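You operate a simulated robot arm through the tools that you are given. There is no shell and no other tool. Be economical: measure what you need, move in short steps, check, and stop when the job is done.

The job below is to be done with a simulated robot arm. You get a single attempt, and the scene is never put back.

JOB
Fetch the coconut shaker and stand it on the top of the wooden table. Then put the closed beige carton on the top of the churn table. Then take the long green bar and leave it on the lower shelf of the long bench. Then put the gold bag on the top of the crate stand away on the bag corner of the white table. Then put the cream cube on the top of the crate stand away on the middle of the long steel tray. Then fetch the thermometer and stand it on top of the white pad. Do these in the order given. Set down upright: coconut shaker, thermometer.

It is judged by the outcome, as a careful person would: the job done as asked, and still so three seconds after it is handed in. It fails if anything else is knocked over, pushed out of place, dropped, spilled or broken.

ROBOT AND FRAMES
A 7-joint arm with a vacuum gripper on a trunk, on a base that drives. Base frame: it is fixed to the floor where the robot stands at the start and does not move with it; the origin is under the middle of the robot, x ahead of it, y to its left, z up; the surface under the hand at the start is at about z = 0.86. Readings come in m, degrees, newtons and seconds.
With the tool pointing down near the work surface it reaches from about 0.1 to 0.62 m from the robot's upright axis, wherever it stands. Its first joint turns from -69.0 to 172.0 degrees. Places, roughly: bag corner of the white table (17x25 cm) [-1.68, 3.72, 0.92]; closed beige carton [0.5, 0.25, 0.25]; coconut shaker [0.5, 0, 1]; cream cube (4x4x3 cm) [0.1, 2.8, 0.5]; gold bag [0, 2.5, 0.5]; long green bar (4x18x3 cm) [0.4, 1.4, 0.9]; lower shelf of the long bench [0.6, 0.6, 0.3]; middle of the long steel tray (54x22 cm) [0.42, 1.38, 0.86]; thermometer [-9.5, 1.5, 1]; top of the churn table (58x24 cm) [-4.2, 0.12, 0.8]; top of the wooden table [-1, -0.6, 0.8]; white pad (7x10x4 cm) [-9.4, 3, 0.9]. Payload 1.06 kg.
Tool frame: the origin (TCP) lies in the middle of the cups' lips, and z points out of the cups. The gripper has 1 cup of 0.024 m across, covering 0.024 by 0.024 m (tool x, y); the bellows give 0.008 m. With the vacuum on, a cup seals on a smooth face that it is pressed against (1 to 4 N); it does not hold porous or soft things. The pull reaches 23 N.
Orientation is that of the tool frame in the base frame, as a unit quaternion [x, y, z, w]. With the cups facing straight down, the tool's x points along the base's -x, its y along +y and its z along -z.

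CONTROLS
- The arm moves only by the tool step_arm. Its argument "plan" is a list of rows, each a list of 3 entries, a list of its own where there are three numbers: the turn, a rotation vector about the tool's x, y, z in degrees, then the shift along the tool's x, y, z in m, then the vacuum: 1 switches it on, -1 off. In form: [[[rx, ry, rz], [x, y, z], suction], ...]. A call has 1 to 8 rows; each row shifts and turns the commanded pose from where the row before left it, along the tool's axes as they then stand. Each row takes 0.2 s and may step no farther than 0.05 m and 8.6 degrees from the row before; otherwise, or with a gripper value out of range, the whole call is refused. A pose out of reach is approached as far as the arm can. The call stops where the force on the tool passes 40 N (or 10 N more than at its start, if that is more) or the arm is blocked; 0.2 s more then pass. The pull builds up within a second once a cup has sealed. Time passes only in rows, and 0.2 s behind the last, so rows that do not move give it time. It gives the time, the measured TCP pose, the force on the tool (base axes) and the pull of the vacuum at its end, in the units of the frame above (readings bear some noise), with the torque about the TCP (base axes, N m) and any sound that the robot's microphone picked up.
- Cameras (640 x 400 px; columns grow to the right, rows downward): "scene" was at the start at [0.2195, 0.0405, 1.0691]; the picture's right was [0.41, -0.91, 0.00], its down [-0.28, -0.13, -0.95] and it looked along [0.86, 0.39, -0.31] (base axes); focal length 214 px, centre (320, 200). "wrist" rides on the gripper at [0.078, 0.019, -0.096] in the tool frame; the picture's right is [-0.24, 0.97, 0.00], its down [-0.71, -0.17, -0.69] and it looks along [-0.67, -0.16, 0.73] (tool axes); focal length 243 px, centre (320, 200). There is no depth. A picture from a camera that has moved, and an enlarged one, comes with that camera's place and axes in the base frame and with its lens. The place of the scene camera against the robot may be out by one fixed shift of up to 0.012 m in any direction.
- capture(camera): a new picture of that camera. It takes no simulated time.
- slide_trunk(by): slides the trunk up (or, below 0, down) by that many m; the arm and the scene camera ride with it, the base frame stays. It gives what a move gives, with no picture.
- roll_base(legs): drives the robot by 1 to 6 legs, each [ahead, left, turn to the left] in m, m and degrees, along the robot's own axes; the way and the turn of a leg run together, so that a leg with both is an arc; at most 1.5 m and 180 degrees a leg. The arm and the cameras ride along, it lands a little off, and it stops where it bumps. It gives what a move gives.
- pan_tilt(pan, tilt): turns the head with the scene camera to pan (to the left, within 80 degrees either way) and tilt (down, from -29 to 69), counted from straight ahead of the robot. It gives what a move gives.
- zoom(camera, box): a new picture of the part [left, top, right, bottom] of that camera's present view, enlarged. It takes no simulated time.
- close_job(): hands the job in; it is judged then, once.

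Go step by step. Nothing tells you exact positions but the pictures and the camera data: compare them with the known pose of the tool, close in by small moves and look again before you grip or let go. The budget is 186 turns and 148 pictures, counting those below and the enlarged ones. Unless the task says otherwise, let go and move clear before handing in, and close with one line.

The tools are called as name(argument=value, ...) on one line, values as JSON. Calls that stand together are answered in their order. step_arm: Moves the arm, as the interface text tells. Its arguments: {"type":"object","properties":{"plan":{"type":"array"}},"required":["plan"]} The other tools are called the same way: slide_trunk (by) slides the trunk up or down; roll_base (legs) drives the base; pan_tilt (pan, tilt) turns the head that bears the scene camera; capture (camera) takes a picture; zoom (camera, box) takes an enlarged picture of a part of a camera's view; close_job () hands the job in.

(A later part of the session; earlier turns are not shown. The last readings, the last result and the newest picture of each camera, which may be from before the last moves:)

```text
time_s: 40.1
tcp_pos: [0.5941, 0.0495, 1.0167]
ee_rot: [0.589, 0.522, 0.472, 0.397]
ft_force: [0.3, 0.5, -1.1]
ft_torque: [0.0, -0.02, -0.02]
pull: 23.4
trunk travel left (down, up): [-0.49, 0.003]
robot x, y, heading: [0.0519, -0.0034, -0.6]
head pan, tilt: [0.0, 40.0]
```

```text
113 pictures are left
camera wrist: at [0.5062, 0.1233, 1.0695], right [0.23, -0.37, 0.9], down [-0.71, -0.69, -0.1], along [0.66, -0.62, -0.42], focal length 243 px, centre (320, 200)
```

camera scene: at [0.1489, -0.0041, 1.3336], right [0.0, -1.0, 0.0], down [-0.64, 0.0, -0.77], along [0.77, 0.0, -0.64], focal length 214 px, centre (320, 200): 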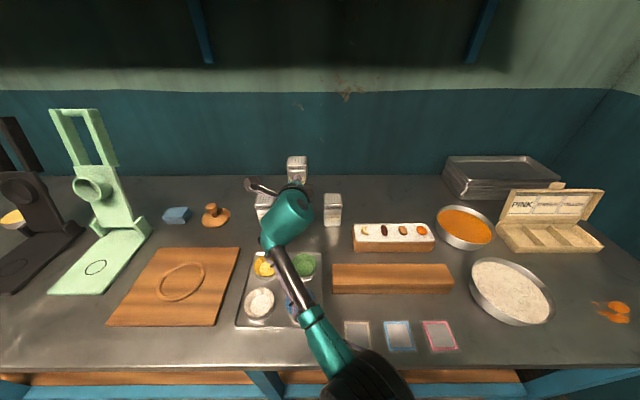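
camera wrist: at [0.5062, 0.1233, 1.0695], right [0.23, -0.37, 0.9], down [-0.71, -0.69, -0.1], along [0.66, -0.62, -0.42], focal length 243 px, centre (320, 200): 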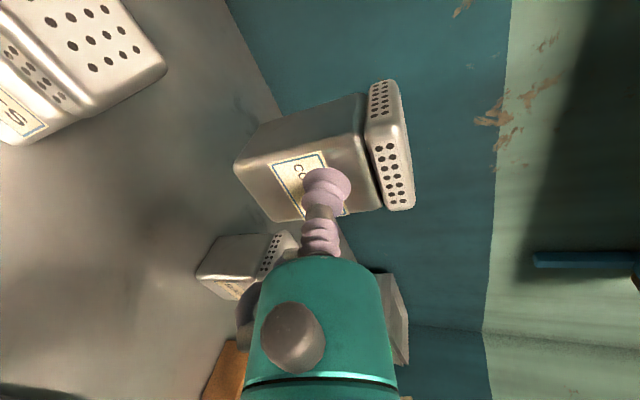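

The shaker is held upright. Backing away from the bench and looking towards the wooden table at right-rear.

roll_base(legs=[[-0.4, 0, 0]])

pan_tilt(pan=-80, tilt=25)

capture(camera="scene")

```text
time_s: 42.6
tcp_pos: [0.1993, 0.053, 1.0166]
ee_rot: [0.588, 0.523, 0.473, 0.397]
ft_force: [1.0, -0.3, -1.8]
ft_torque: [-0.01, -0.05, -0.03]
pull: 23.2
trunk travel left (down, up): [-0.49, 0.003]
robot x, y, heading: [-0.3451, -0.0059, 0.0]
head pan, tilt: [0.0, 40.0]
```

```text
time_s: 44.1
tcp_pos: [0.1983, 0.0537, 1.0169]
ee_rot: [0.589, 0.523, 0.472, 0.396]
ft_force: [-0.2, -0.5, -1.7]
ft_torque: [0.01, -0.01, -0.04]
pull: 22.3
trunk travel left (down, up): [-0.49, 0.003]
robot x, y, heading: [-0.3453, -0.006, 0.1]
head pan, tilt: [-80.0, 25.0]
```

```text
112 pictures are left
camera scene: at [-0.3154, -0.0932, 1.357], right [-0.98, -0.17, 0.0], down [-0.07, 0.42, -0.91], along [0.16, -0.89, -0.42], focal length 214 px, centre (320, 200)
```

scene: 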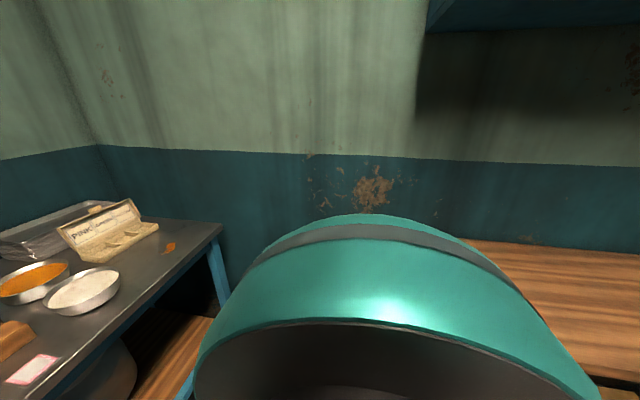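

The wooden table lies along the right wall. Turning right to face it.

roll_base(legs=[[0, 0, -60]])

pan_tilt(pan=-50, tilt=25)

capture(camera="scene")

```text
time_s: 47.2
tcp_pos: [-0.021, -0.4462, 1.0168]
ee_rot: [0.771, 0.16, 0.211, 0.579]
ft_force: [-0.5, 0.6, -2.7]
ft_torque: [-0.02, -0.01, 0.03]
pull: 22.7
trunk travel left (down, up): [-0.49, 0.003]
robot x, y, heading: [-0.3472, -0.005, -60.0]
head pan, tilt: [-80.0, 25.0]
```

```text
time_s: 48.1
tcp_pos: [-0.0213, -0.4456, 1.0163]
ee_rot: [0.771, 0.159, 0.211, 0.58]
ft_force: [0.4, 0.0, -2.5]
ft_torque: [-0.05, 0.0, -0.01]
pull: 23.1
trunk travel left (down, up): [-0.49, 0.003]
robot x, y, heading: [-0.343, -0.0035, -59.9]
head pan, tilt: [-50.0, 25.0]
```

```text
111 pictures are left
camera scene: at [-0.3647, -0.0923, 1.357], right [-0.94, 0.34, 0.0], down [0.14, 0.4, -0.91], along [-0.31, -0.85, -0.42], focal length 214 px, centre (320, 200)
```

scene: 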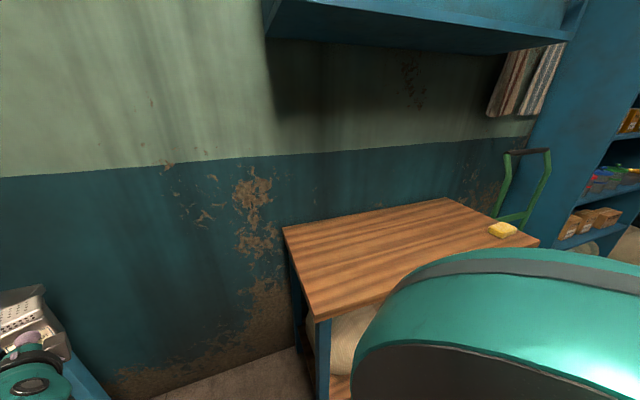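

Table top is x −1.55…−0.49, y −0.97…−0.47, nearly empty. Turn to face −y, strafe right, then approach a bit.

roll_base(legs=[[0, 0, -30], [0, -0.45, 0], [0.1, 0, 0]])

pan_tilt(pan=0, tilt=45)

capture(camera="scene")

capture(camera="wrist")

```text
time_s: 54.8
tcp_pos: [-0.7322, -0.6475, 1.0165]
ee_rot: [0.786, -0.047, 0.054, 0.614]
ft_force: [-0.7, -0.9, -1.4]
ft_torque: [-0.05, 0.0, 0.02]
pull: 22.6
trunk travel left (down, up): [-0.49, 0.003]
robot x, y, heading: [-0.7908, -0.1027, -90.0]
head pan, tilt: [-50.0, 25.0]
```

```text
time_s: 56.0
tcp_pos: [-0.7319, -0.6461, 1.0155]
ee_rot: [0.786, -0.047, 0.054, 0.614]
ft_force: [-0.8, 0.2, -1.7]
ft_torque: [-0.01, -0.03, -0.03]
pull: 23.1
trunk travel left (down, up): [-0.49, 0.003]
robot x, y, heading: [-0.7916, -0.1056, -89.9]
head pan, tilt: [0.0, 45.0]
```

```text
110 pictures are left
camera scene: at [-0.7813, -0.1859, 1.3264], right [-1.0, 0.0, 0.0], down [0.0, 0.71, -0.71], along [0.0, -0.71, -0.71], focal length 214 px, centre (320, 200)
```

scene: 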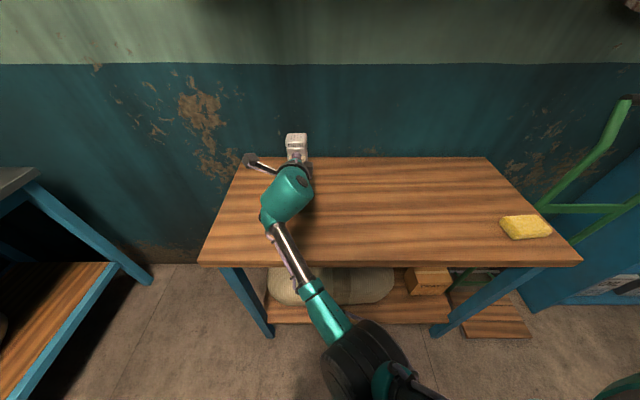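

```text
109 pictures are left
camera wrist: at [-0.6605, -0.5586, 1.0693], right [-0.37, -0.23, 0.9], down [-0.7, 0.71, -0.1], along [-0.62, -0.66, -0.42], focal length 243 px, centre (320, 200)
```

wrist: 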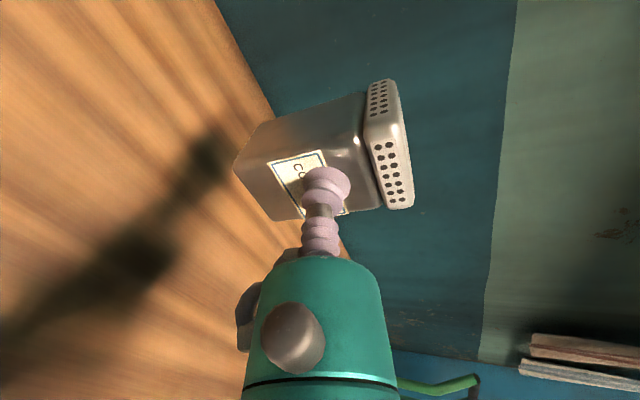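

Table looks clear around here. Lower with trunk 6 cm and then with the arm, reproducing the bench configuration.

slide_trunk(by=-0.06)

step_arm(plan=[[[0, 0, 0], [-0.0057, -0.0384, 0.0096], 1], [[0, 0, 0], [-0.0057, -0.0384, 0.0096], 1], [[0, 0, 0], [0, 0, 0], 1]])

capture(camera="wrist")

```text
time_s: 57.0
tcp_pos: [-0.7323, -0.6455, 0.9565]
ee_rot: [0.785, -0.045, 0.054, 0.616]
ft_force: [-0.7, 0.1, -2.3]
ft_torque: [-0.01, 0.0, -0.01]
pull: 22.7
trunk travel left (down, up): [-0.43, 0.063]
robot x, y, heading: [-0.787, -0.1023, -90.0]
head pan, tilt: [0.0, 45.0]
```

```text
time_s: 57.8
tcp_pos: [-0.7329, -0.6468, 0.8773]
ee_rot: [0.785, -0.045, 0.054, 0.615]
ft_force: [1.9, 1.3, 7.5]
ft_torque: [-0.26, 0.0, -0.01]
pull: 22.8
trunk travel left (down, up): [-0.43, 0.063]
robot x, y, heading: [-0.7913, -0.1042, -90.0]
head pan, tilt: [0.0, 45.0]
```

```text
108 pictures are left
camera wrist: at [-0.6609, -0.5587, 0.9302], right [-0.37, -0.23, 0.9], down [-0.7, 0.71, -0.1], along [-0.62, -0.67, -0.42], focal length 243 px, centre (320, 200)
```

wrist: 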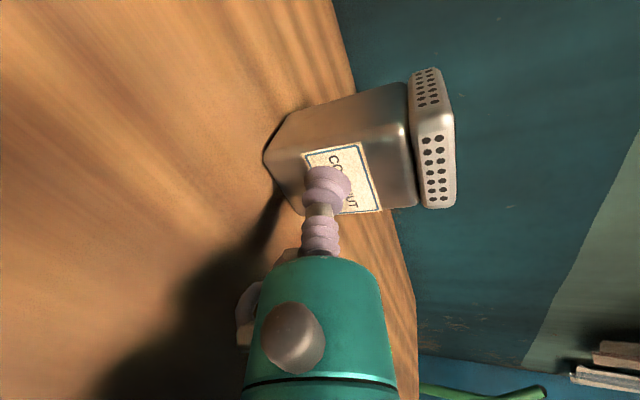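

The table is a little higher than expected — already in contact with ~9 N. Easing up.

step_arm(plan=[[[0, 0, 0], [0.0007, 0.0048, -0.0012], 1], [[0, 0, 0], [0, 0, 0], 1], [[0, 0, 0], [0, 0, 0], 1]])

capture(camera="wrist")

```text
time_s: 58.6
tcp_pos: [-0.7335, -0.6467, 0.8815]
ee_rot: [0.786, -0.046, 0.053, 0.615]
ft_force: [-0.3, 1.0, -1.4]
ft_torque: [-0.06, -0.02, -0.04]
pull: 23.1
trunk travel left (down, up): [-0.43, 0.063]
robot x, y, heading: [-0.7904, -0.1038, -90.0]
head pan, tilt: [0.0, 45.0]
```

```text
107 pictures are left
camera wrist: at [-0.6612, -0.5597, 0.9336], right [-0.37, -0.23, 0.9], down [-0.7, 0.71, -0.1], along [-0.62, -0.66, -0.42], focal length 243 px, centre (320, 200)
```

wrist: 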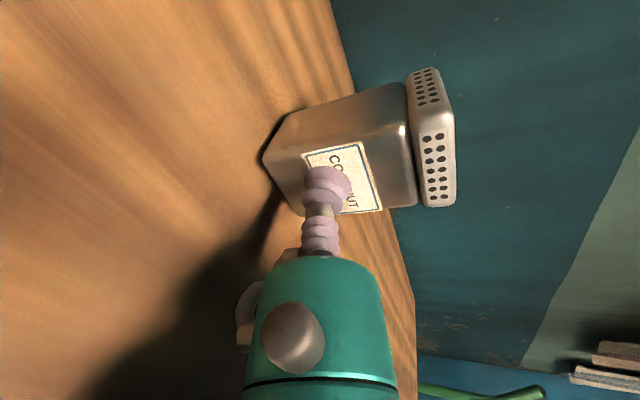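

step_arm(plan=[[[0, 0, 0], [-0.0003, -0.0024, 0.0006], 1], [[0, 0, 0], [0, 0, 0], 1]])

zoom(camera="scene", box=[220, 110, 380, 210])

```text
time_s: 59.2
tcp_pos: [-0.7333, -0.6472, 0.8774]
ee_rot: [0.786, -0.046, 0.054, 0.615]
ft_force: [-0.4, 0.1, -1.0]
ft_torque: [-0.07, 0.01, 0.01]
pull: 22.8
trunk travel left (down, up): [-0.43, 0.063]
robot x, y, heading: [-0.7878, -0.1025, -90.0]
head pan, tilt: [0.0, 45.0]
```

```text
4.00 times, centred on (300, 160) of scene
camera zoom: at [-0.7813, -0.2411, 1.2606], right [-1.0, 0.0, 0.0], down [0.0, 0.71, -0.71], along [0.0, -0.71, -0.71], focal length 858 px, centre (400, 360)
```

zoom: 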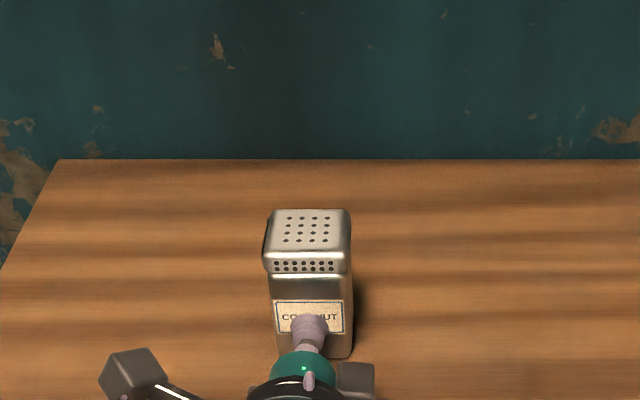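

step_arm(plan=[[[0, 0, 0], [-0.0003, -0.0024, 0.0006], 1], [[0, 0, 0], [0, 0, 0], 1]])

zoom(camera="wrist", box=[220, 60, 480, 260])

```text
time_s: 59.8
tcp_pos: [-0.7331, -0.6463, 0.8772]
ee_rot: [0.785, -0.046, 0.054, 0.615]
ft_force: [-1.6, 1.0, 2.9]
ft_torque: [-0.25, 0.07, -0.07]
pull: 23.6
trunk travel left (down, up): [-0.43, 0.063]
robot x, y, heading: [-0.7888, -0.102, -90.0]
head pan, tilt: [0.0, 45.0]
```

```text
2.00 times, centred on (350, 160) of wrist
camera zoom: at [-0.6606, -0.5593, 0.9302], right [-0.37, -0.23, 0.9], down [-0.7, 0.71, -0.1], along [-0.62, -0.66, -0.42], focal length 485 px, centre (260, 280)
```

zoom: 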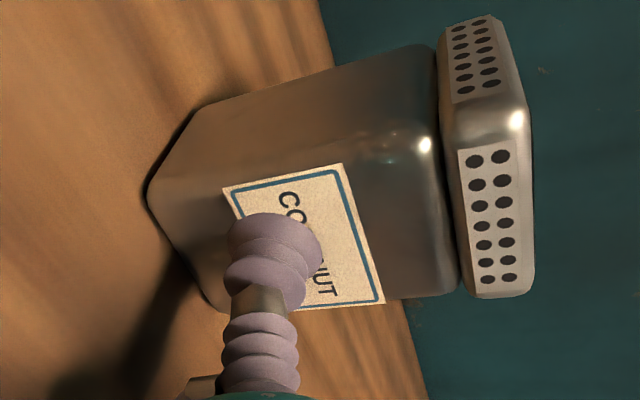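

Shaker bears on the table now (+3 N). Release and back straight off along the tool axis.

step_arm(plan=[[[0, 0, 0], [0, 0, 0], -1], [[0, 0, 0], [0, 0, 0], -1], [[0, 0, 0], [0, 0, 0], -1], [[0, 0, 0], [0, 0, 0], -1], [[0, 0, 0], [0, -0.001, -0.01], -1], [[0, 0, 0], [0, 0, -0.02], -1], [[0, 0, 0], [0, 0, -0.04], -1]])

zoom(camera="scene", box=[220, 110, 380, 210])

```text
time_s: 61.4
tcp_pos: [-0.7351, -0.579, 0.8938]
ee_rot: [0.785, -0.045, 0.053, 0.616]
ft_force: [0.7, 0.2, -0.8]
ft_torque: [0.02, -0.01, 0.0]
pull: 0.0
trunk travel left (down, up): [-0.43, 0.063]
robot x, y, heading: [-0.7905, -0.1013, -90.2]
head pan, tilt: [0.0, 45.0]
```

```text
4.00 times, centred on (300, 160) of scene
camera zoom: at [-0.7813, -0.2406, 1.2607], right [-1.0, 0.0, 0.0], down [0.0, 0.71, -0.71], along [0.0, -0.71, -0.71], focal length 858 px, centre (400, 360)
```

zoom: 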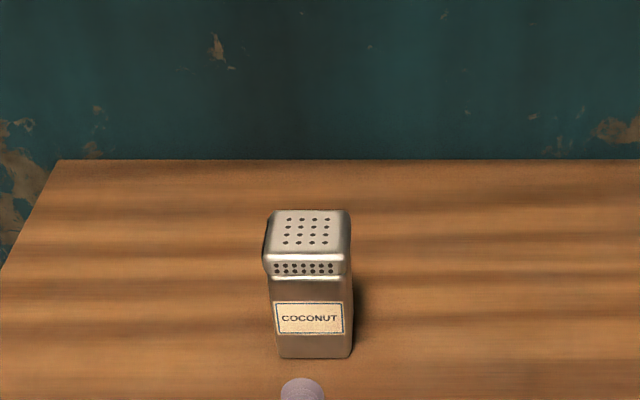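

The shaker stands. Now back off, turn to the bench, and look at its lower shelf for the carton.

roll_base(legs=[[-0.3, 0, 0], [0, 0, 90]])

pan_tilt(pan=0, tilt=38)

capture(camera="scene")

```text
time_s: 67.2
tcp_pos: [-0.317, 0.2557, 0.8933]
ee_rot: [0.582, 0.529, 0.478, 0.392]
ft_force: [-0.3, 0.4, 0.3]
ft_torque: [0.02, 0.0, 0.01]
pull: 0.1
trunk travel left (down, up): [-0.43, 0.063]
robot x, y, heading: [-0.7925, 0.1902, 0.9]
head pan, tilt: [0.0, 45.0]
```

```text
time_s: 67.9
tcp_pos: [-0.3175, 0.2557, 0.8934]
ee_rot: [0.582, 0.528, 0.477, 0.394]
ft_force: [-0.5, -0.2, -0.6]
ft_torque: [0.0, -0.02, 0.0]
pull: 0.0
trunk travel left (down, up): [-0.43, 0.063]
robot x, y, heading: [-0.7919, 0.189, 1.0]
head pan, tilt: [0.0, 38.0]
```

```text
103 pictures are left
camera scene: at [-0.6366, 0.195, 1.2708], right [0.02, -1.0, 0.0], down [-0.62, -0.01, -0.79], along [0.79, 0.01, -0.62], focal length 214 px, centre (320, 200)
```

scene: 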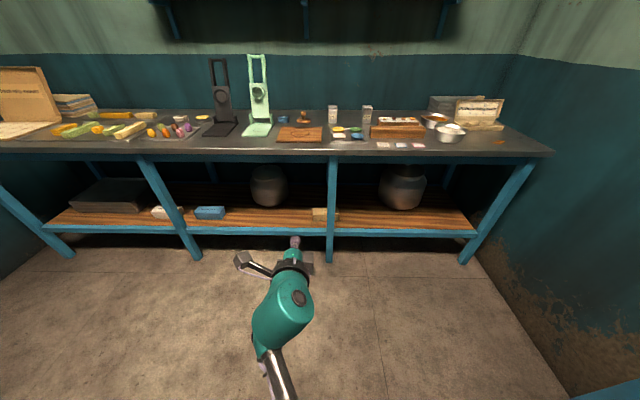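

zoom(camera="scene", box=[230, 150, 390, 250])

zoom(camera="scene", box=[60, 150, 260, 275])

```text
4.00 times, centred on (310, 200) of scene
camera zoom: at [-0.6366, 0.195, 1.2708], right [0.02, -1.0, 0.0], down [-0.62, -0.01, -0.79], along [0.79, 0.01, -0.62], focal length 858 px, centre (360, 200)
```

zoom: 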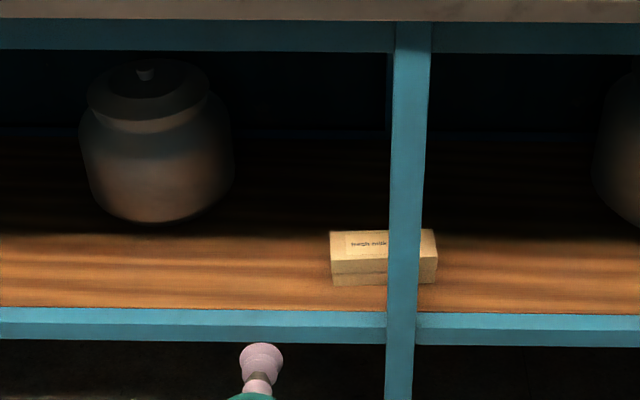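

```text
3.20 times, centred on (160, 212) of scene
camera zoom: at [-0.6366, 0.195, 1.2708], right [0.02, -1.0, 0.0], down [-0.62, -0.01, -0.79], along [0.79, 0.01, -0.62], focal length 686 px, centre (832, 160)
```

zoom: 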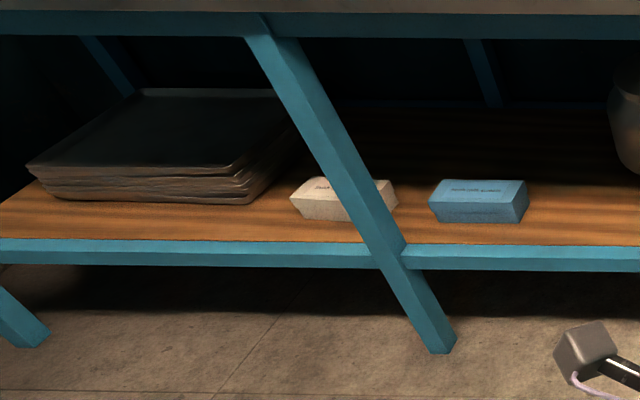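

zoom(camera="scene", box=[305, 200, 350, 230])

zoom(camera="scene", box=[145, 195, 230, 225])

```text
13.33 times, centred on (328, 215) of scene
camera zoom: at [-0.6366, 0.195, 1.2708], right [0.02, -1.0, 0.0], down [-0.62, -0.01, -0.79], along [0.79, 0.01, -0.62], focal length 2860 px, centre (220, 0)
```

zoom: 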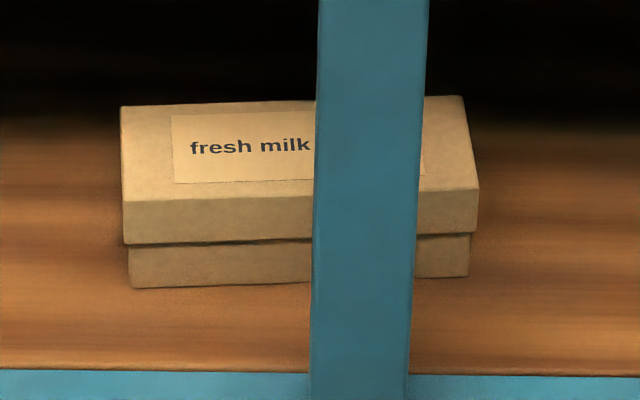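

```text
7.53 times, centred on (188, 210) of scene
camera zoom: at [-0.6366, 0.195, 1.2708], right [0.02, -1.0, 0.0], down [-0.62, -0.01, -0.79], along [0.79, 0.01, -0.62], focal length 1615 px, centre (1318, 125)
```

zoom: 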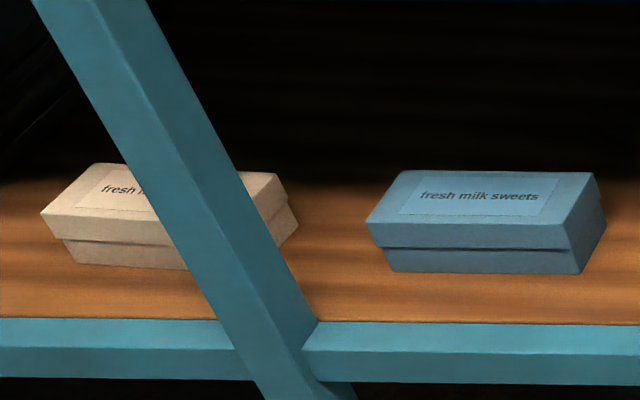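

The beige lidded "fresh milk sweets" carton is on the lower shelf behind the middle leg, centre ≈(0.44, 0.17), top z ≈0.33. I need the tool pointing down; unroll then pitch down here in free space.

step_arm(plan=[[[0, 0, -8.5], [0, 0.02, 0], -1], [[0, 0, -8.5], [0, 0.02, 0], -1], [[0, 0, -8.5], [0, 0.02, 0], -1], [[0, 0, -8.5], [0, 0, 0], -1], [[0, 0, -8.5], [0, 0, 0], -1], [[0, 0, -8.5], [0, 0, 0], -1], [[0, 0, -8.5], [0, 0, 0], -1], [[0, 0, -8.5], [0, 0, 0], -1]])

step_arm(plan=[[[0, 0, -8.5], [0, 0, 0], -1], [[0, 0, -8.5], [0, 0, 0], -1], [[0, 0, -8.5], [0, 0, 0], -1], [[0, 0, -4], [0, 0, 0], -1], [[0, 8.5, 0], [0, 0, 0], -1], [[0, 8.5, 0], [0, 0, 0], -1], [[0, 8.5, 0], [0, 0, 0], -1], [[0, 8.5, 0], [0, 0, 0], -1]])

step_arm(plan=[[[0, 8.5, 0], [0, 0, 0], -1], [[0, 8.5, 0], [0, 0, 0], -1], [[0, 8.5, 0], [0, 0, 0], -1], [[0, 8.5, 0], [0, 0, 0], -1], [[0, 8.5, 0], [0, 0, 0], -1]])

```text
time_s: 69.7
tcp_pos: [-0.3022, 0.2563, 0.9495]
ee_rot: [0.187, 0.764, 0.174, 0.592]
ft_force: [0.1, 0.7, -0.4]
ft_torque: [0.03, 0.01, -0.02]
pull: 0.1
trunk travel left (down, up): [-0.43, 0.063]
robot x, y, heading: [-0.7933, 0.1922, 1.4]
head pan, tilt: [0.0, 38.0]
```

```text
time_s: 71.5
tcp_pos: [-0.303, 0.2581, 0.9514]
ee_rot: [-0.018, 0.933, 0.014, 0.36]
ft_force: [0.6, -0.8, 0.4]
ft_torque: [0.03, -0.03, 0.01]
pull: 0.1
trunk travel left (down, up): [-0.43, 0.063]
robot x, y, heading: [-0.7923, 0.1867, 1.1]
head pan, tilt: [0.0, 38.0]
```

```text
time_s: 72.7
tcp_pos: [-0.2758, 0.2666, 0.928]
ee_rot: [-0.021, 1.0, 0.005, -0.002]
ft_force: [-0.2, 0.5, -0.1]
ft_torque: [-0.01, 0.0, -0.02]
pull: 0.1
out of reach, approached as far as the arm can: row 3, 4
trunk travel left (down, up): [-0.43, 0.063]
robot x, y, heading: [-0.7987, 0.193, 1.2]
head pan, tilt: [0.0, 38.0]
```

Tool is down. Lower the trunk, then drive to the right of the middle leg.

slide_trunk(by=-0.4)

roll_base(legs=[[0.38, 0, -1.2], [0, -0.4, 0]])

pan_tilt(pan=20, tilt=35)

capture(camera="scene")

capture(camera="wrist")

```text
time_s: 76.5
tcp_pos: [-0.2772, 0.2687, 0.5272]
ee_rot: [-0.022, 1.0, 0.008, -0.002]
ft_force: [0.0, -0.4, 0.3]
ft_torque: [0.0, 0.01, 0.04]
pull: 0.0
trunk travel left (down, up): [-0.03, 0.463]
robot x, y, heading: [-0.7905, 0.1886, 1.0]
head pan, tilt: [0.0, 38.0]
```

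```text
time_s: 82.6
tcp_pos: [0.1128, -0.1316, 0.5279]
ee_rot: [-0.014, 1.0, 0.007, -0.002]
ft_force: [0.6, 0.5, -0.1]
ft_torque: [0.01, -0.02, -0.02]
pull: 0.0
trunk travel left (down, up): [-0.03, 0.463]
robot x, y, heading: [-0.4029, -0.201, 0.1]
head pan, tilt: [0.0, 38.0]
```

```text
time_s: 83.4
tcp_pos: [0.1124, -0.1321, 0.5274]
ee_rot: [-0.014, 1.0, 0.007, -0.002]
ft_force: [0.9, 0.1, -0.3]
ft_torque: [0.03, 0.0, -0.04]
pull: 0.2
trunk travel left (down, up): [-0.03, 0.463]
robot x, y, heading: [-0.4057, -0.1986, 0.2]
head pan, tilt: [20.0, 35.0]
```

```text
98 pictures are left
camera scene: at [-0.1258, -0.169, 0.8521], right [0.34, -0.94, 0.0], down [-0.54, -0.2, -0.82], along [0.77, 0.28, -0.57], focal length 214 px, centre (320, 200)
```

scene: 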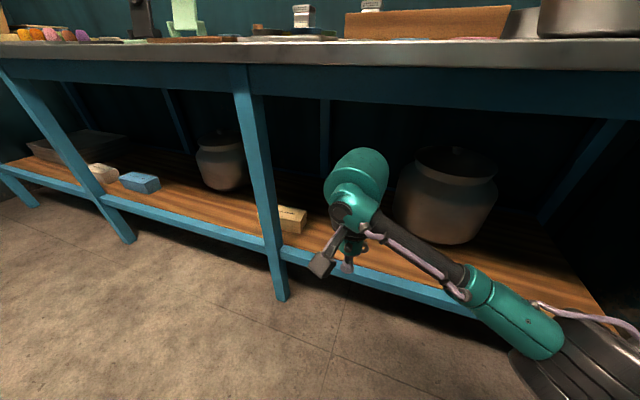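

```text
97 pictures are left
camera wrist: at [0.0339, -0.1167, 0.6243], right [0.21, 0.98, 0.01], down [0.72, -0.16, 0.68], along [0.67, -0.13, -0.73], focal length 243 px, centre (320, 200)
```

wrist: 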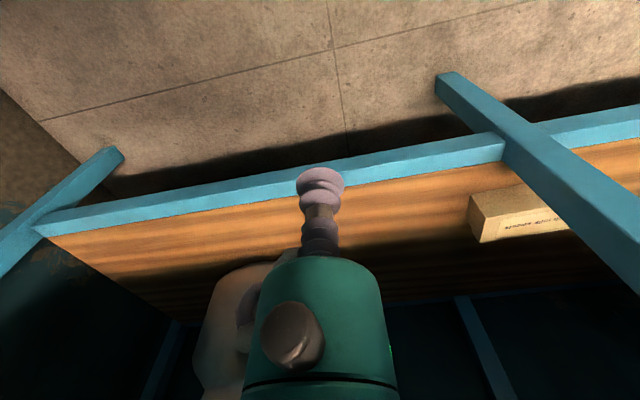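

Good configuration: forearm lies to the right. I'll lower the tool to z≈0.40 and turn it 85° so the wrist camera won't meet the leg.

step_arm(plan=[[[0, 0, 8.5], [0, 0, 0.02], -1], [[0, 0, 8.5], [0, 0, 0.02], -1], [[0, 0, 8.5], [0, 0, 0.02], -1], [[0, 0, 8.5], [0, 0, 0.02], -1], [[0, 0, 8.5], [0, 0, 0.02], -1], [[0, 0, 8.5], [0, 0, 0.02], -1], [[0, 0, 8.5], [0, 0, 0], -1], [[0, 0, 8.5], [0, 0, 0], -1]])

step_arm(plan=[[[0, 0, 8.5], [0, 0, 0], -1], [[0, 0, 8.5], [0, 0, 0], -1], [[0, 0, 0], [0, 0, 0], -1]])

capture(camera="scene")

```text
time_s: 85.2
tcp_pos: [0.1118, -0.1299, 0.4071]
ee_rot: [0.548, 0.836, 0.005, -0.006]
ft_force: [0.4, -0.6, 0.3]
ft_torque: [-0.02, -0.01, 0.0]
pull: 0.0
trunk travel left (down, up): [-0.03, 0.463]
robot x, y, heading: [-0.4003, -0.202, 0.3]
head pan, tilt: [20.0, 35.0]
```

```text
time_s: 86.0
tcp_pos: [0.1119, -0.13, 0.4072]
ee_rot: [0.665, 0.747, 0.003, -0.006]
ft_force: [-0.2, 0.5, 0.3]
ft_torque: [-0.04, -0.01, 0.02]
pull: 0.1
trunk travel left (down, up): [-0.03, 0.463]
robot x, y, heading: [-0.4031, -0.2027, 0.1]
head pan, tilt: [20.0, 35.0]
```

```text
96 pictures are left
camera scene: at [-0.1259, -0.1689, 0.8521], right [0.34, -0.94, 0.0], down [-0.54, -0.2, -0.82], along [0.77, 0.28, -0.57], focal length 214 px, centre (320, 200)
```

scene: 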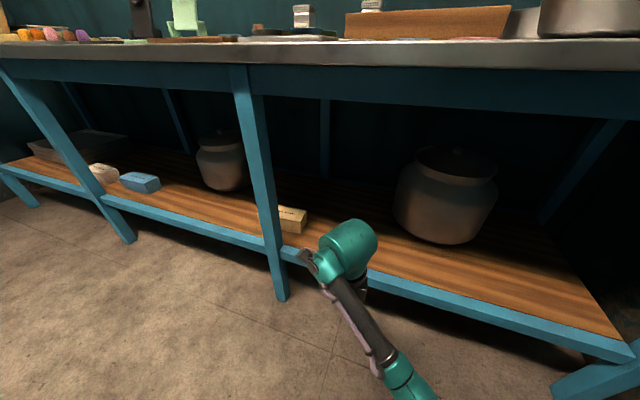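

The elbow would be too low over the shelf; raising the trunk while lowering the arm should lift it.

slide_trunk(by=0.2)

step_arm(plan=[[[0, 0, 0], [0, 0, 0.04], -1], [[0, 0, 0], [0, 0, 0.04], -1], [[0, 0, 0], [0, 0, 0.04], -1], [[0, 0, 0], [0, 0, 0.04], -1], [[0, 0, 0], [0, 0, 0.04], -1]])

pan_tilt(pan=10, tilt=55)

capture(camera="scene")

```text
time_s: 88.2
tcp_pos: [0.112, -0.1312, 0.6072]
ee_rot: [0.665, 0.746, 0.004, -0.005]
ft_force: [0.0, -0.4, -0.8]
ft_torque: [0.05, -0.02, 0.01]
pull: 0.1
trunk travel left (down, up): [-0.23, 0.263]
robot x, y, heading: [-0.4032, -0.2036, 0.4]
head pan, tilt: [20.0, 35.0]
```

```text
time_s: 89.4
tcp_pos: [0.0889, -0.1464, 0.4097]
ee_rot: [0.665, 0.747, 0.005, -0.006]
ft_force: [0.0, -0.8, 0.6]
ft_torque: [0.01, 0.0, -0.02]
pull: 0.0
out of reach, approached as far as the arm can: row 5
trunk travel left (down, up): [-0.23, 0.263]
robot x, y, heading: [-0.3989, -0.203, 0.2]
head pan, tilt: [20.0, 35.0]
```

```text
time_s: 90.2
tcp_pos: [0.0884, -0.1472, 0.4099]
ee_rot: [0.664, 0.747, 0.004, -0.006]
ft_force: [0.4, 0.3, 0.8]
ft_torque: [-0.02, -0.04, 0.0]
pull: 0.1
trunk travel left (down, up): [-0.23, 0.263]
robot x, y, heading: [-0.4039, -0.2007, 0.1]
head pan, tilt: [10.0, 55.0]
```

```text
95 pictures are left
camera scene: at [-0.2046, -0.1867, 1.0402], right [0.18, -0.98, 0.0], down [-0.81, -0.14, -0.57], along [0.57, 0.1, -0.82], focal length 214 px, centre (320, 200)
```

scene: 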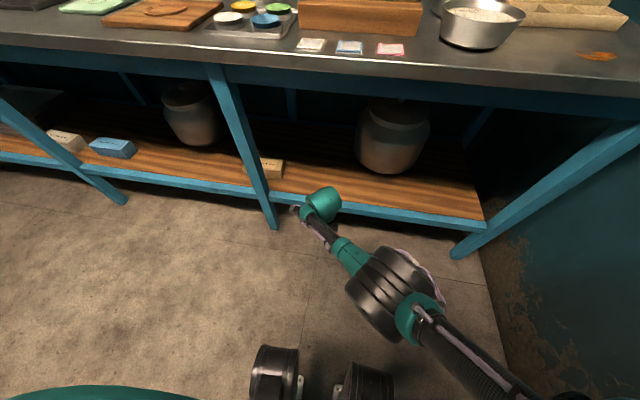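

The arm is nearly straight here, sloping down with the elbow high — good. Lower the trunk 10 cm, raise the hand 5 cm, then drive: a bit left, forward past the leg.

slide_trunk(by=-0.1)

step_arm(plan=[[[0, 0, 0], [0, 0, -0.04], -1], [[0, 0, 0], [0, 0, -0.03], -1], [[0, 0, 0], [0, 0, 0], -1]])

roll_base(legs=[[0, 0.11, 0], [0.3, 0, 0]])

capture(camera="scene")

capture(camera="wrist")

```text
time_s: 91.6
tcp_pos: [0.0876, -0.147, 0.3115]
ee_rot: [0.665, 0.747, 0.004, -0.006]
ft_force: [-0.1, -1.2, -0.2]
ft_torque: [-0.05, -0.01, 0.0]
pull: 0.1
trunk travel left (down, up): [-0.13, 0.363]
robot x, y, heading: [-0.4011, -0.2015, 0.1]
head pan, tilt: [10.0, 55.0]
```

```text
time_s: 92.4
tcp_pos: [0.0878, -0.1468, 0.3804]
ee_rot: [0.666, 0.746, 0.004, -0.007]
ft_force: [0.5, 0.4, -0.1]
ft_torque: [0.0, 0.0, 0.01]
pull: 0.0
trunk travel left (down, up): [-0.13, 0.363]
robot x, y, heading: [-0.4019, -0.2039, 0.0]
head pan, tilt: [10.0, 55.0]
```

```text
time_s: 95.6
tcp_pos: [0.3891, -0.0352, 0.3802]
ee_rot: [0.664, 0.748, 0.004, -0.006]
ft_force: [0.4, -0.1, -1.2]
ft_torque: [-0.01, -0.03, 0.0]
pull: 0.0
trunk travel left (down, up): [-0.13, 0.363]
robot x, y, heading: [-0.1041, -0.0947, 0.7]
head pan, tilt: [10.0, 55.0]
```

```text
94 pictures are left
camera scene: at [0.1303, -0.0764, 0.9296], right [0.18, -0.98, 0.0], down [-0.81, -0.15, -0.57], along [0.56, 0.1, -0.82], focal length 214 px, centre (320, 200)
```

scene: 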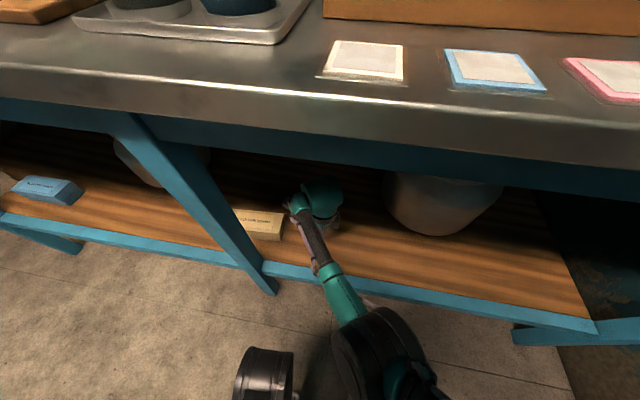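

```text
93 pictures are left
camera wrist: at [0.3987, 0.0426, 0.4781], right [0.99, -0.12, -0.01], down [-0.08, -0.73, 0.68], along [-0.08, -0.67, -0.74], focal length 243 px, centre (320, 200)
```

wrist: 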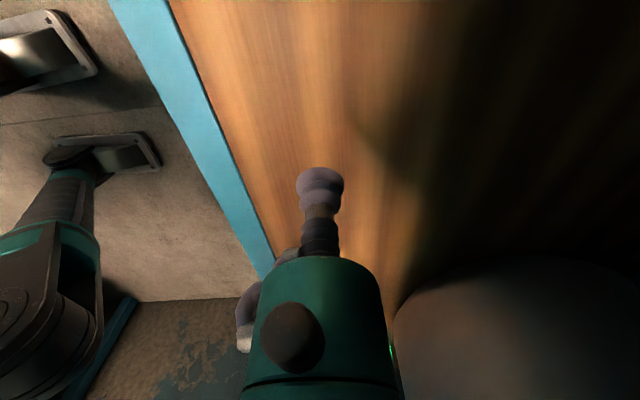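

zoom(camera="scene", box=[200, 170, 360, 270])

```text
4.00 times, centred on (280, 220) of scene
camera zoom: at [0.1303, -0.0764, 0.9296], right [0.18, -0.98, 0.0], down [-0.81, -0.15, -0.57], along [0.56, 0.1, -0.82], focal length 858 px, centre (480, 120)
```

zoom: 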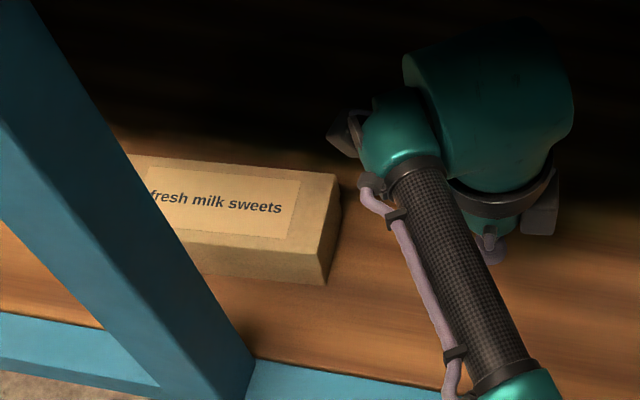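

The leg blocks the forearm if I come from the right. I'll pull out and come from the left of the leg with the robot turned 45° right, so the forearm passes left of it.

roll_base(legs=[[-0.35, 0, -0.7], [0, 0.77, 0], [0, 0, -45], [0.2, 0.2, 0]])

pan_tilt(pan=0, tilt=50)

capture(camera="scene")

capture(camera="wrist")

```text
time_s: 108.8
tcp_pos: [0.2178, 0.372, 0.3797]
ee_rot: [0.902, 0.432, 0.006, -0.004]
ft_force: [0.2, 1.1, -0.9]
ft_torque: [0.0, -0.01, 0.02]
pull: 0.2
trunk travel left (down, up): [-0.13, 0.363]
robot x, y, heading: [-0.1666, 0.6839, -45.2]
head pan, tilt: [10.0, 55.0]
```

```text
time_s: 109.5
tcp_pos: [0.2179, 0.3724, 0.3805]
ee_rot: [0.902, 0.432, 0.005, -0.004]
ft_force: [0.0, 0.0, -0.3]
ft_torque: [-0.01, 0.01, -0.03]
pull: 0.1
trunk travel left (down, up): [-0.13, 0.363]
robot x, y, heading: [-0.167, 0.686, -45.3]
head pan, tilt: [0.0, 50.0]
```

```text
91 pictures are left
camera scene: at [0.0045, 0.5238, 0.9361], right [-0.71, -0.7, 0.0], down [-0.54, 0.54, -0.64], along [0.45, -0.46, -0.77], focal length 214 px, centre (320, 200)
```

scene: 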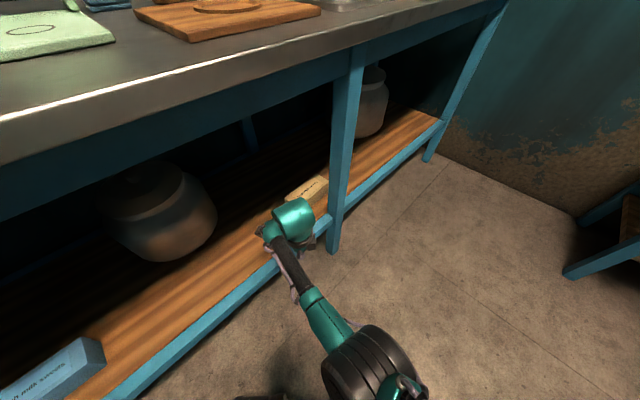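

```text
90 pictures are left
camera wrist: at [0.2801, 0.4199, 0.478], right [0.61, -0.79, -0.01], down [-0.58, -0.45, 0.68], along [-0.54, -0.41, -0.74], focal length 243 px, centre (320, 200)
```

wrist: 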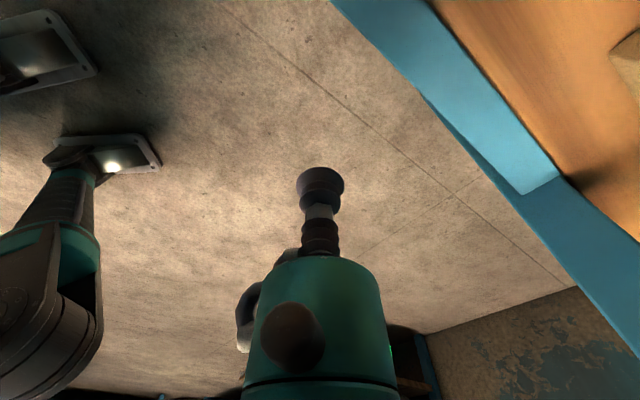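

roll_base(legs=[[0.22, 0.01, 0]])

capture(camera="scene")

capture(camera="wrist")

```text
time_s: 111.2
tcp_pos: [0.3788, 0.22, 0.3801]
ee_rot: [0.902, 0.431, 0.005, -0.004]
ft_force: [0.0, -0.1, -0.3]
ft_torque: [0.03, 0.01, 0.0]
pull: 0.0
trunk travel left (down, up): [-0.13, 0.363]
robot x, y, heading: [-0.0046, 0.5371, -45.6]
head pan, tilt: [0.0, 50.0]
```

```text
89 pictures are left
camera scene: at [0.1657, 0.3733, 0.9361], right [-0.71, -0.7, 0.0], down [-0.54, 0.55, -0.64], along [0.45, -0.46, -0.77], focal length 214 px, centre (320, 200)
```

scene: 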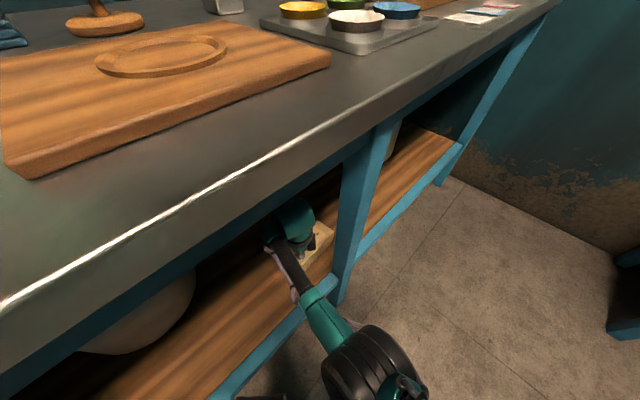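

```text
88 pictures are left
camera wrist: at [0.4411, 0.2687, 0.4781], right [0.61, -0.79, -0.01], down [-0.58, -0.45, 0.68], along [-0.54, -0.41, -0.74], focal length 243 px, centre (320, 200)
```

wrist: 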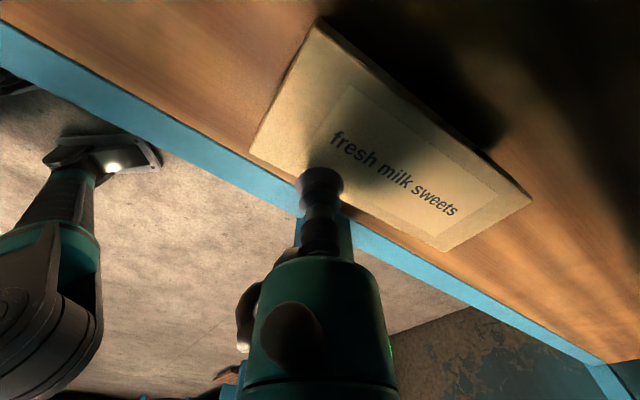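

The wrist view shows the carton top well: centre ≈(0.40, 0.172), top z ≈0.354. Move above it with the arm and turn the tool so nothing faces the leg.

step_arm(plan=[[[0, 0, -8.5], [0, 0, 0], -1], [[0, 0, -8.5], [0, 0, 0], -1], [[0, 0, -8.5], [-0.01, 0.0, 0], -1], [[0, 0, 0], [-0.02, 0.01, 0], -1], [[0, 0, 0], [-0.015, 0.01, 0], -1], [[0, 0, 0], [0, 0, 0], -1]])

capture(camera="wrist")

zoom(camera="scene", box=[240, 170, 400, 270])

```text
time_s: 112.6
tcp_pos: [0.3862, 0.1713, 0.3798]
ee_rot: [0.785, 0.619, 0.006, -0.004]
ft_force: [-0.6, -0.1, 1.2]
ft_torque: [0.01, -0.02, -0.03]
pull: 0.0
trunk travel left (down, up): [-0.13, 0.363]
robot x, y, heading: [-0.0048, 0.5349, -45.4]
head pan, tilt: [0.0, 50.0]
```

```text
87 pictures are left
camera wrist: at [0.4213, 0.2422, 0.4772], right [0.89, -0.46, 0.0], down [-0.34, -0.66, 0.67], along [-0.31, -0.6, -0.74], focal length 243 px, centre (320, 200)
```

wrist: 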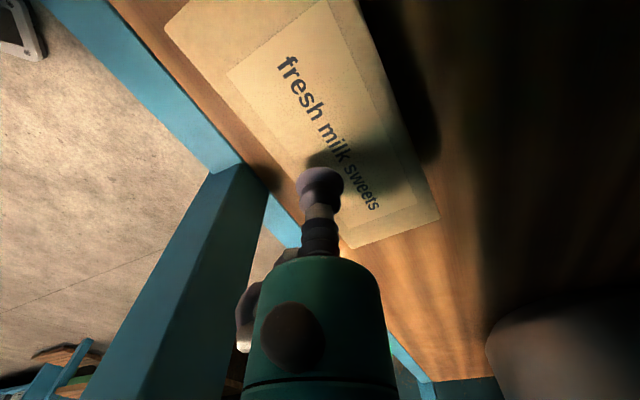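

```text
4.00 times, centred on (320, 220) of scene
camera zoom: at [0.1658, 0.3733, 0.9361], right [-0.71, -0.7, 0.0], down [-0.54, 0.55, -0.64], along [0.45, -0.46, -0.77], focal length 858 px, centre (320, 120)
```

zoom: 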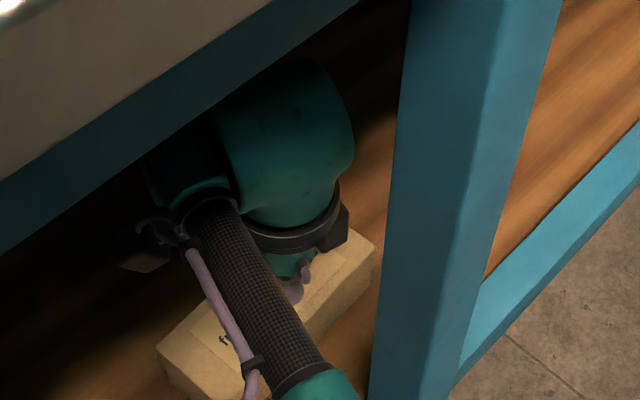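

Target refined to (0.397, 0.181). Adjust and descend slowly with vacuum on.

step_arm(plan=[[[0, 0, 0], [0.012, 0.0085, 0], 1], [[0, 0, 0], [0, 0, 0.012], 1], [[0, 0, 0], [0, 0, 0.005], 1], [[0, 0, 0], [0, 0, 0.003], 1], [[0, 0, 0], [0, 0, 0.002], 1], [[0, 0, 0], [0, 0, 0], 1]])

capture(camera="wrist")

```text
time_s: 114.0
tcp_pos: [0.3971, 0.1829, 0.3597]
ee_rot: [0.785, 0.619, 0.007, -0.002]
ft_force: [-1.8, -2.6, 15.1]
ft_torque: [-0.06, 0.06, -0.01]
pull: 23.3
trunk travel left (down, up): [-0.13, 0.363]
robot x, y, heading: [-0.0039, 0.5331, -45.5]
head pan, tilt: [0.0, 50.0]
```

```text
85 pictures are left
camera wrist: at [0.4324, 0.2527, 0.4565], right [0.89, -0.46, 0.0], down [-0.34, -0.66, 0.68], along [-0.31, -0.6, -0.74], focal length 243 px, centre (320, 200)
```

wrist: 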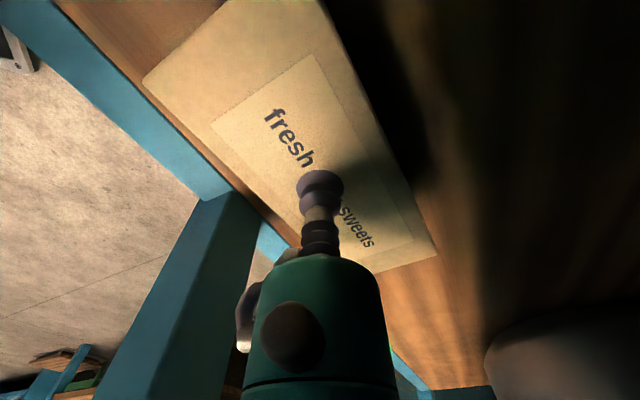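

Sealed at the label's middle. Lift a little and check whether the box comes with its lid.

step_arm(plan=[[[0, 0, 0], [0, 0, -0.006], 1], [[0, 0, 0], [0, 0, -0.01], 1], [[0, 0, 0], [0, 0, -0.01], 1], [[0, 0, 0], [0, 0, 0], 1]])

capture(camera="wrist")

zoom(camera="scene", box=[240, 190, 360, 280])

```text
time_s: 115.0
tcp_pos: [0.3969, 0.1833, 0.3848]
ee_rot: [0.786, 0.618, 0.006, -0.002]
ft_force: [0.2, 0.9, -0.9]
ft_torque: [0.0, 0.0, 0.0]
pull: 22.5
trunk travel left (down, up): [-0.13, 0.363]
robot x, y, heading: [-0.0039, 0.5332, -45.4]
head pan, tilt: [0.0, 50.0]
```

```text
84 pictures are left
camera wrist: at [0.4323, 0.2528, 0.4815], right [0.89, -0.46, 0.0], down [-0.34, -0.66, 0.67], along [-0.31, -0.6, -0.74], focal length 243 px, centre (320, 200)
```

wrist: 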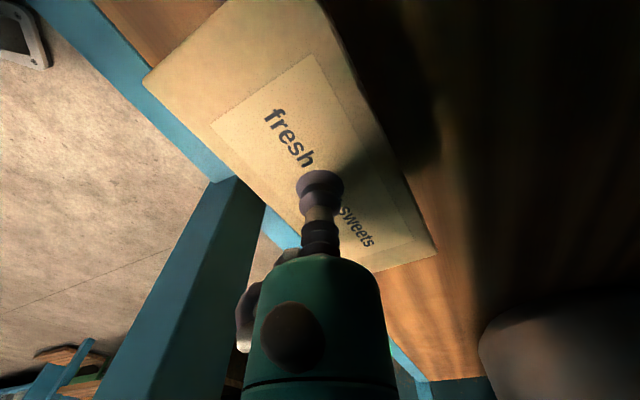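

```text
4.44 times, centred on (300, 235) of scene
camera zoom: at [0.1658, 0.3733, 0.9361], right [-0.71, -0.7, 0.0], down [-0.54, 0.55, -0.64], along [0.45, -0.46, -0.77], focal length 953 px, centre (409, 44)
```

zoom: 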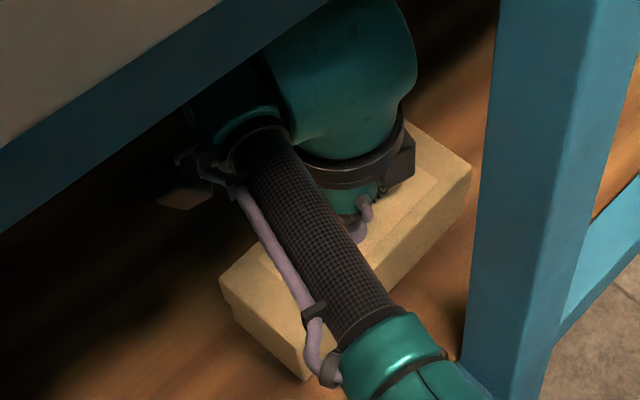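

step_arm(plan=[[[0, 0, 0], [0, 0, -0.01], 1], [[0, 0, 0], [0, 0, -0.01], 1], [[0, 0, 0], [0, 0, 0], 1]])

zoom(camera="scene", box=[260, 210, 340, 260])

```text
time_s: 115.8
tcp_pos: [0.3974, 0.1821, 0.4051]
ee_rot: [0.785, 0.619, 0.007, -0.002]
ft_force: [0.6, 0.4, -0.7]
ft_torque: [-0.01, 0.03, 0.02]
pull: 23.1
trunk travel left (down, up): [-0.13, 0.363]
robot x, y, heading: [-0.003, 0.5344, -45.5]
head pan, tilt: [0.0, 50.0]
```

```text
8.00 times, centred on (300, 235) of scene
camera zoom: at [0.1658, 0.3733, 0.9361], right [-0.71, -0.7, 0.0], down [-0.54, 0.55, -0.64], along [0.45, -0.46, -0.77], focal length 1716 px, centre (480, -80)
```

zoom: 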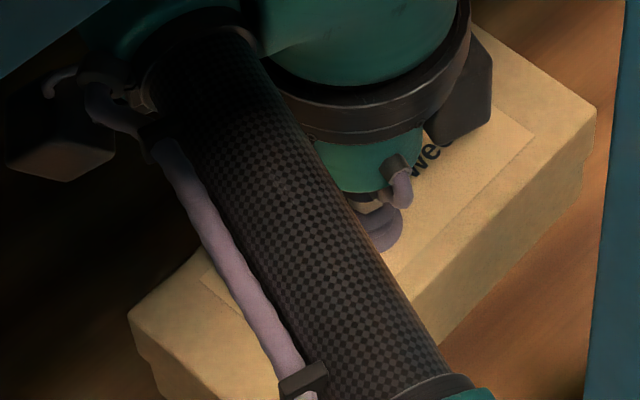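

zoom(camera="scene", box=[265, 225, 345, 285])

```text
6.67 times, centred on (305, 255) of scene
camera zoom: at [0.1658, 0.3733, 0.9361], right [-0.71, -0.7, 0.0], down [-0.54, 0.55, -0.64], along [0.45, -0.46, -0.77], focal length 1430 px, centre (420, -167)
```

zoom: 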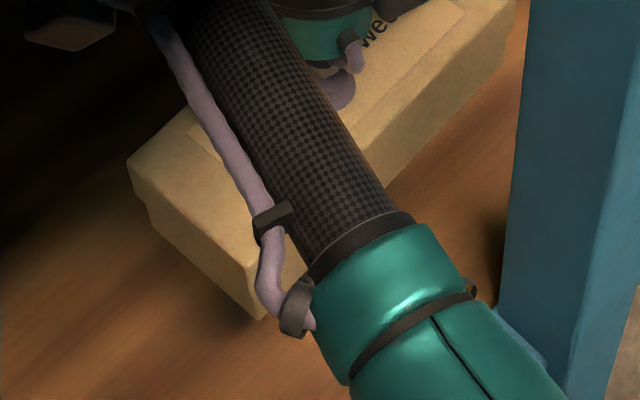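

The whole carton (lid and base) comes along. Move it left past the leg, then out of the bench.

roll_base(legs=[[-0.121, 0.119, 0], [-0.245, -0.25, 0]])

pan_tilt(pan=0, tilt=35)

capture(camera="scene")

```text
time_s: 119.8
tcp_pos: [0.0449, 0.3548, 0.406]
ee_rot: [0.785, 0.619, 0.007, -0.002]
ft_force: [0.6, -0.1, -0.6]
ft_torque: [0.01, 0.01, -0.04]
pull: 22.7
trunk travel left (down, up): [-0.13, 0.363]
robot x, y, heading: [-0.3565, 0.7049, -45.4]
head pan, tilt: [0.0, 50.0]
```

```text
time_s: 120.6
tcp_pos: [0.0456, 0.3543, 0.4037]
ee_rot: [0.785, 0.619, 0.007, -0.002]
ft_force: [0.0, -0.2, -0.5]
ft_torque: [0.02, 0.01, 0.02]
pull: 23.1
trunk travel left (down, up): [-0.13, 0.363]
robot x, y, heading: [-0.3576, 0.7062, -45.4]
head pan, tilt: [0.0, 35.0]
```

```text
80 pictures are left
camera scene: at [-0.1771, 0.5382, 0.9578], right [-0.71, -0.7, 0.0], down [-0.4, 0.41, -0.82], along [0.57, -0.58, -0.57], focal length 214 px, centre (320, 200)
```

scene: 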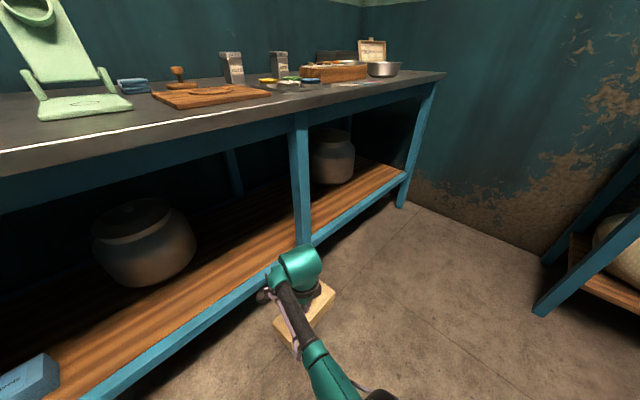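

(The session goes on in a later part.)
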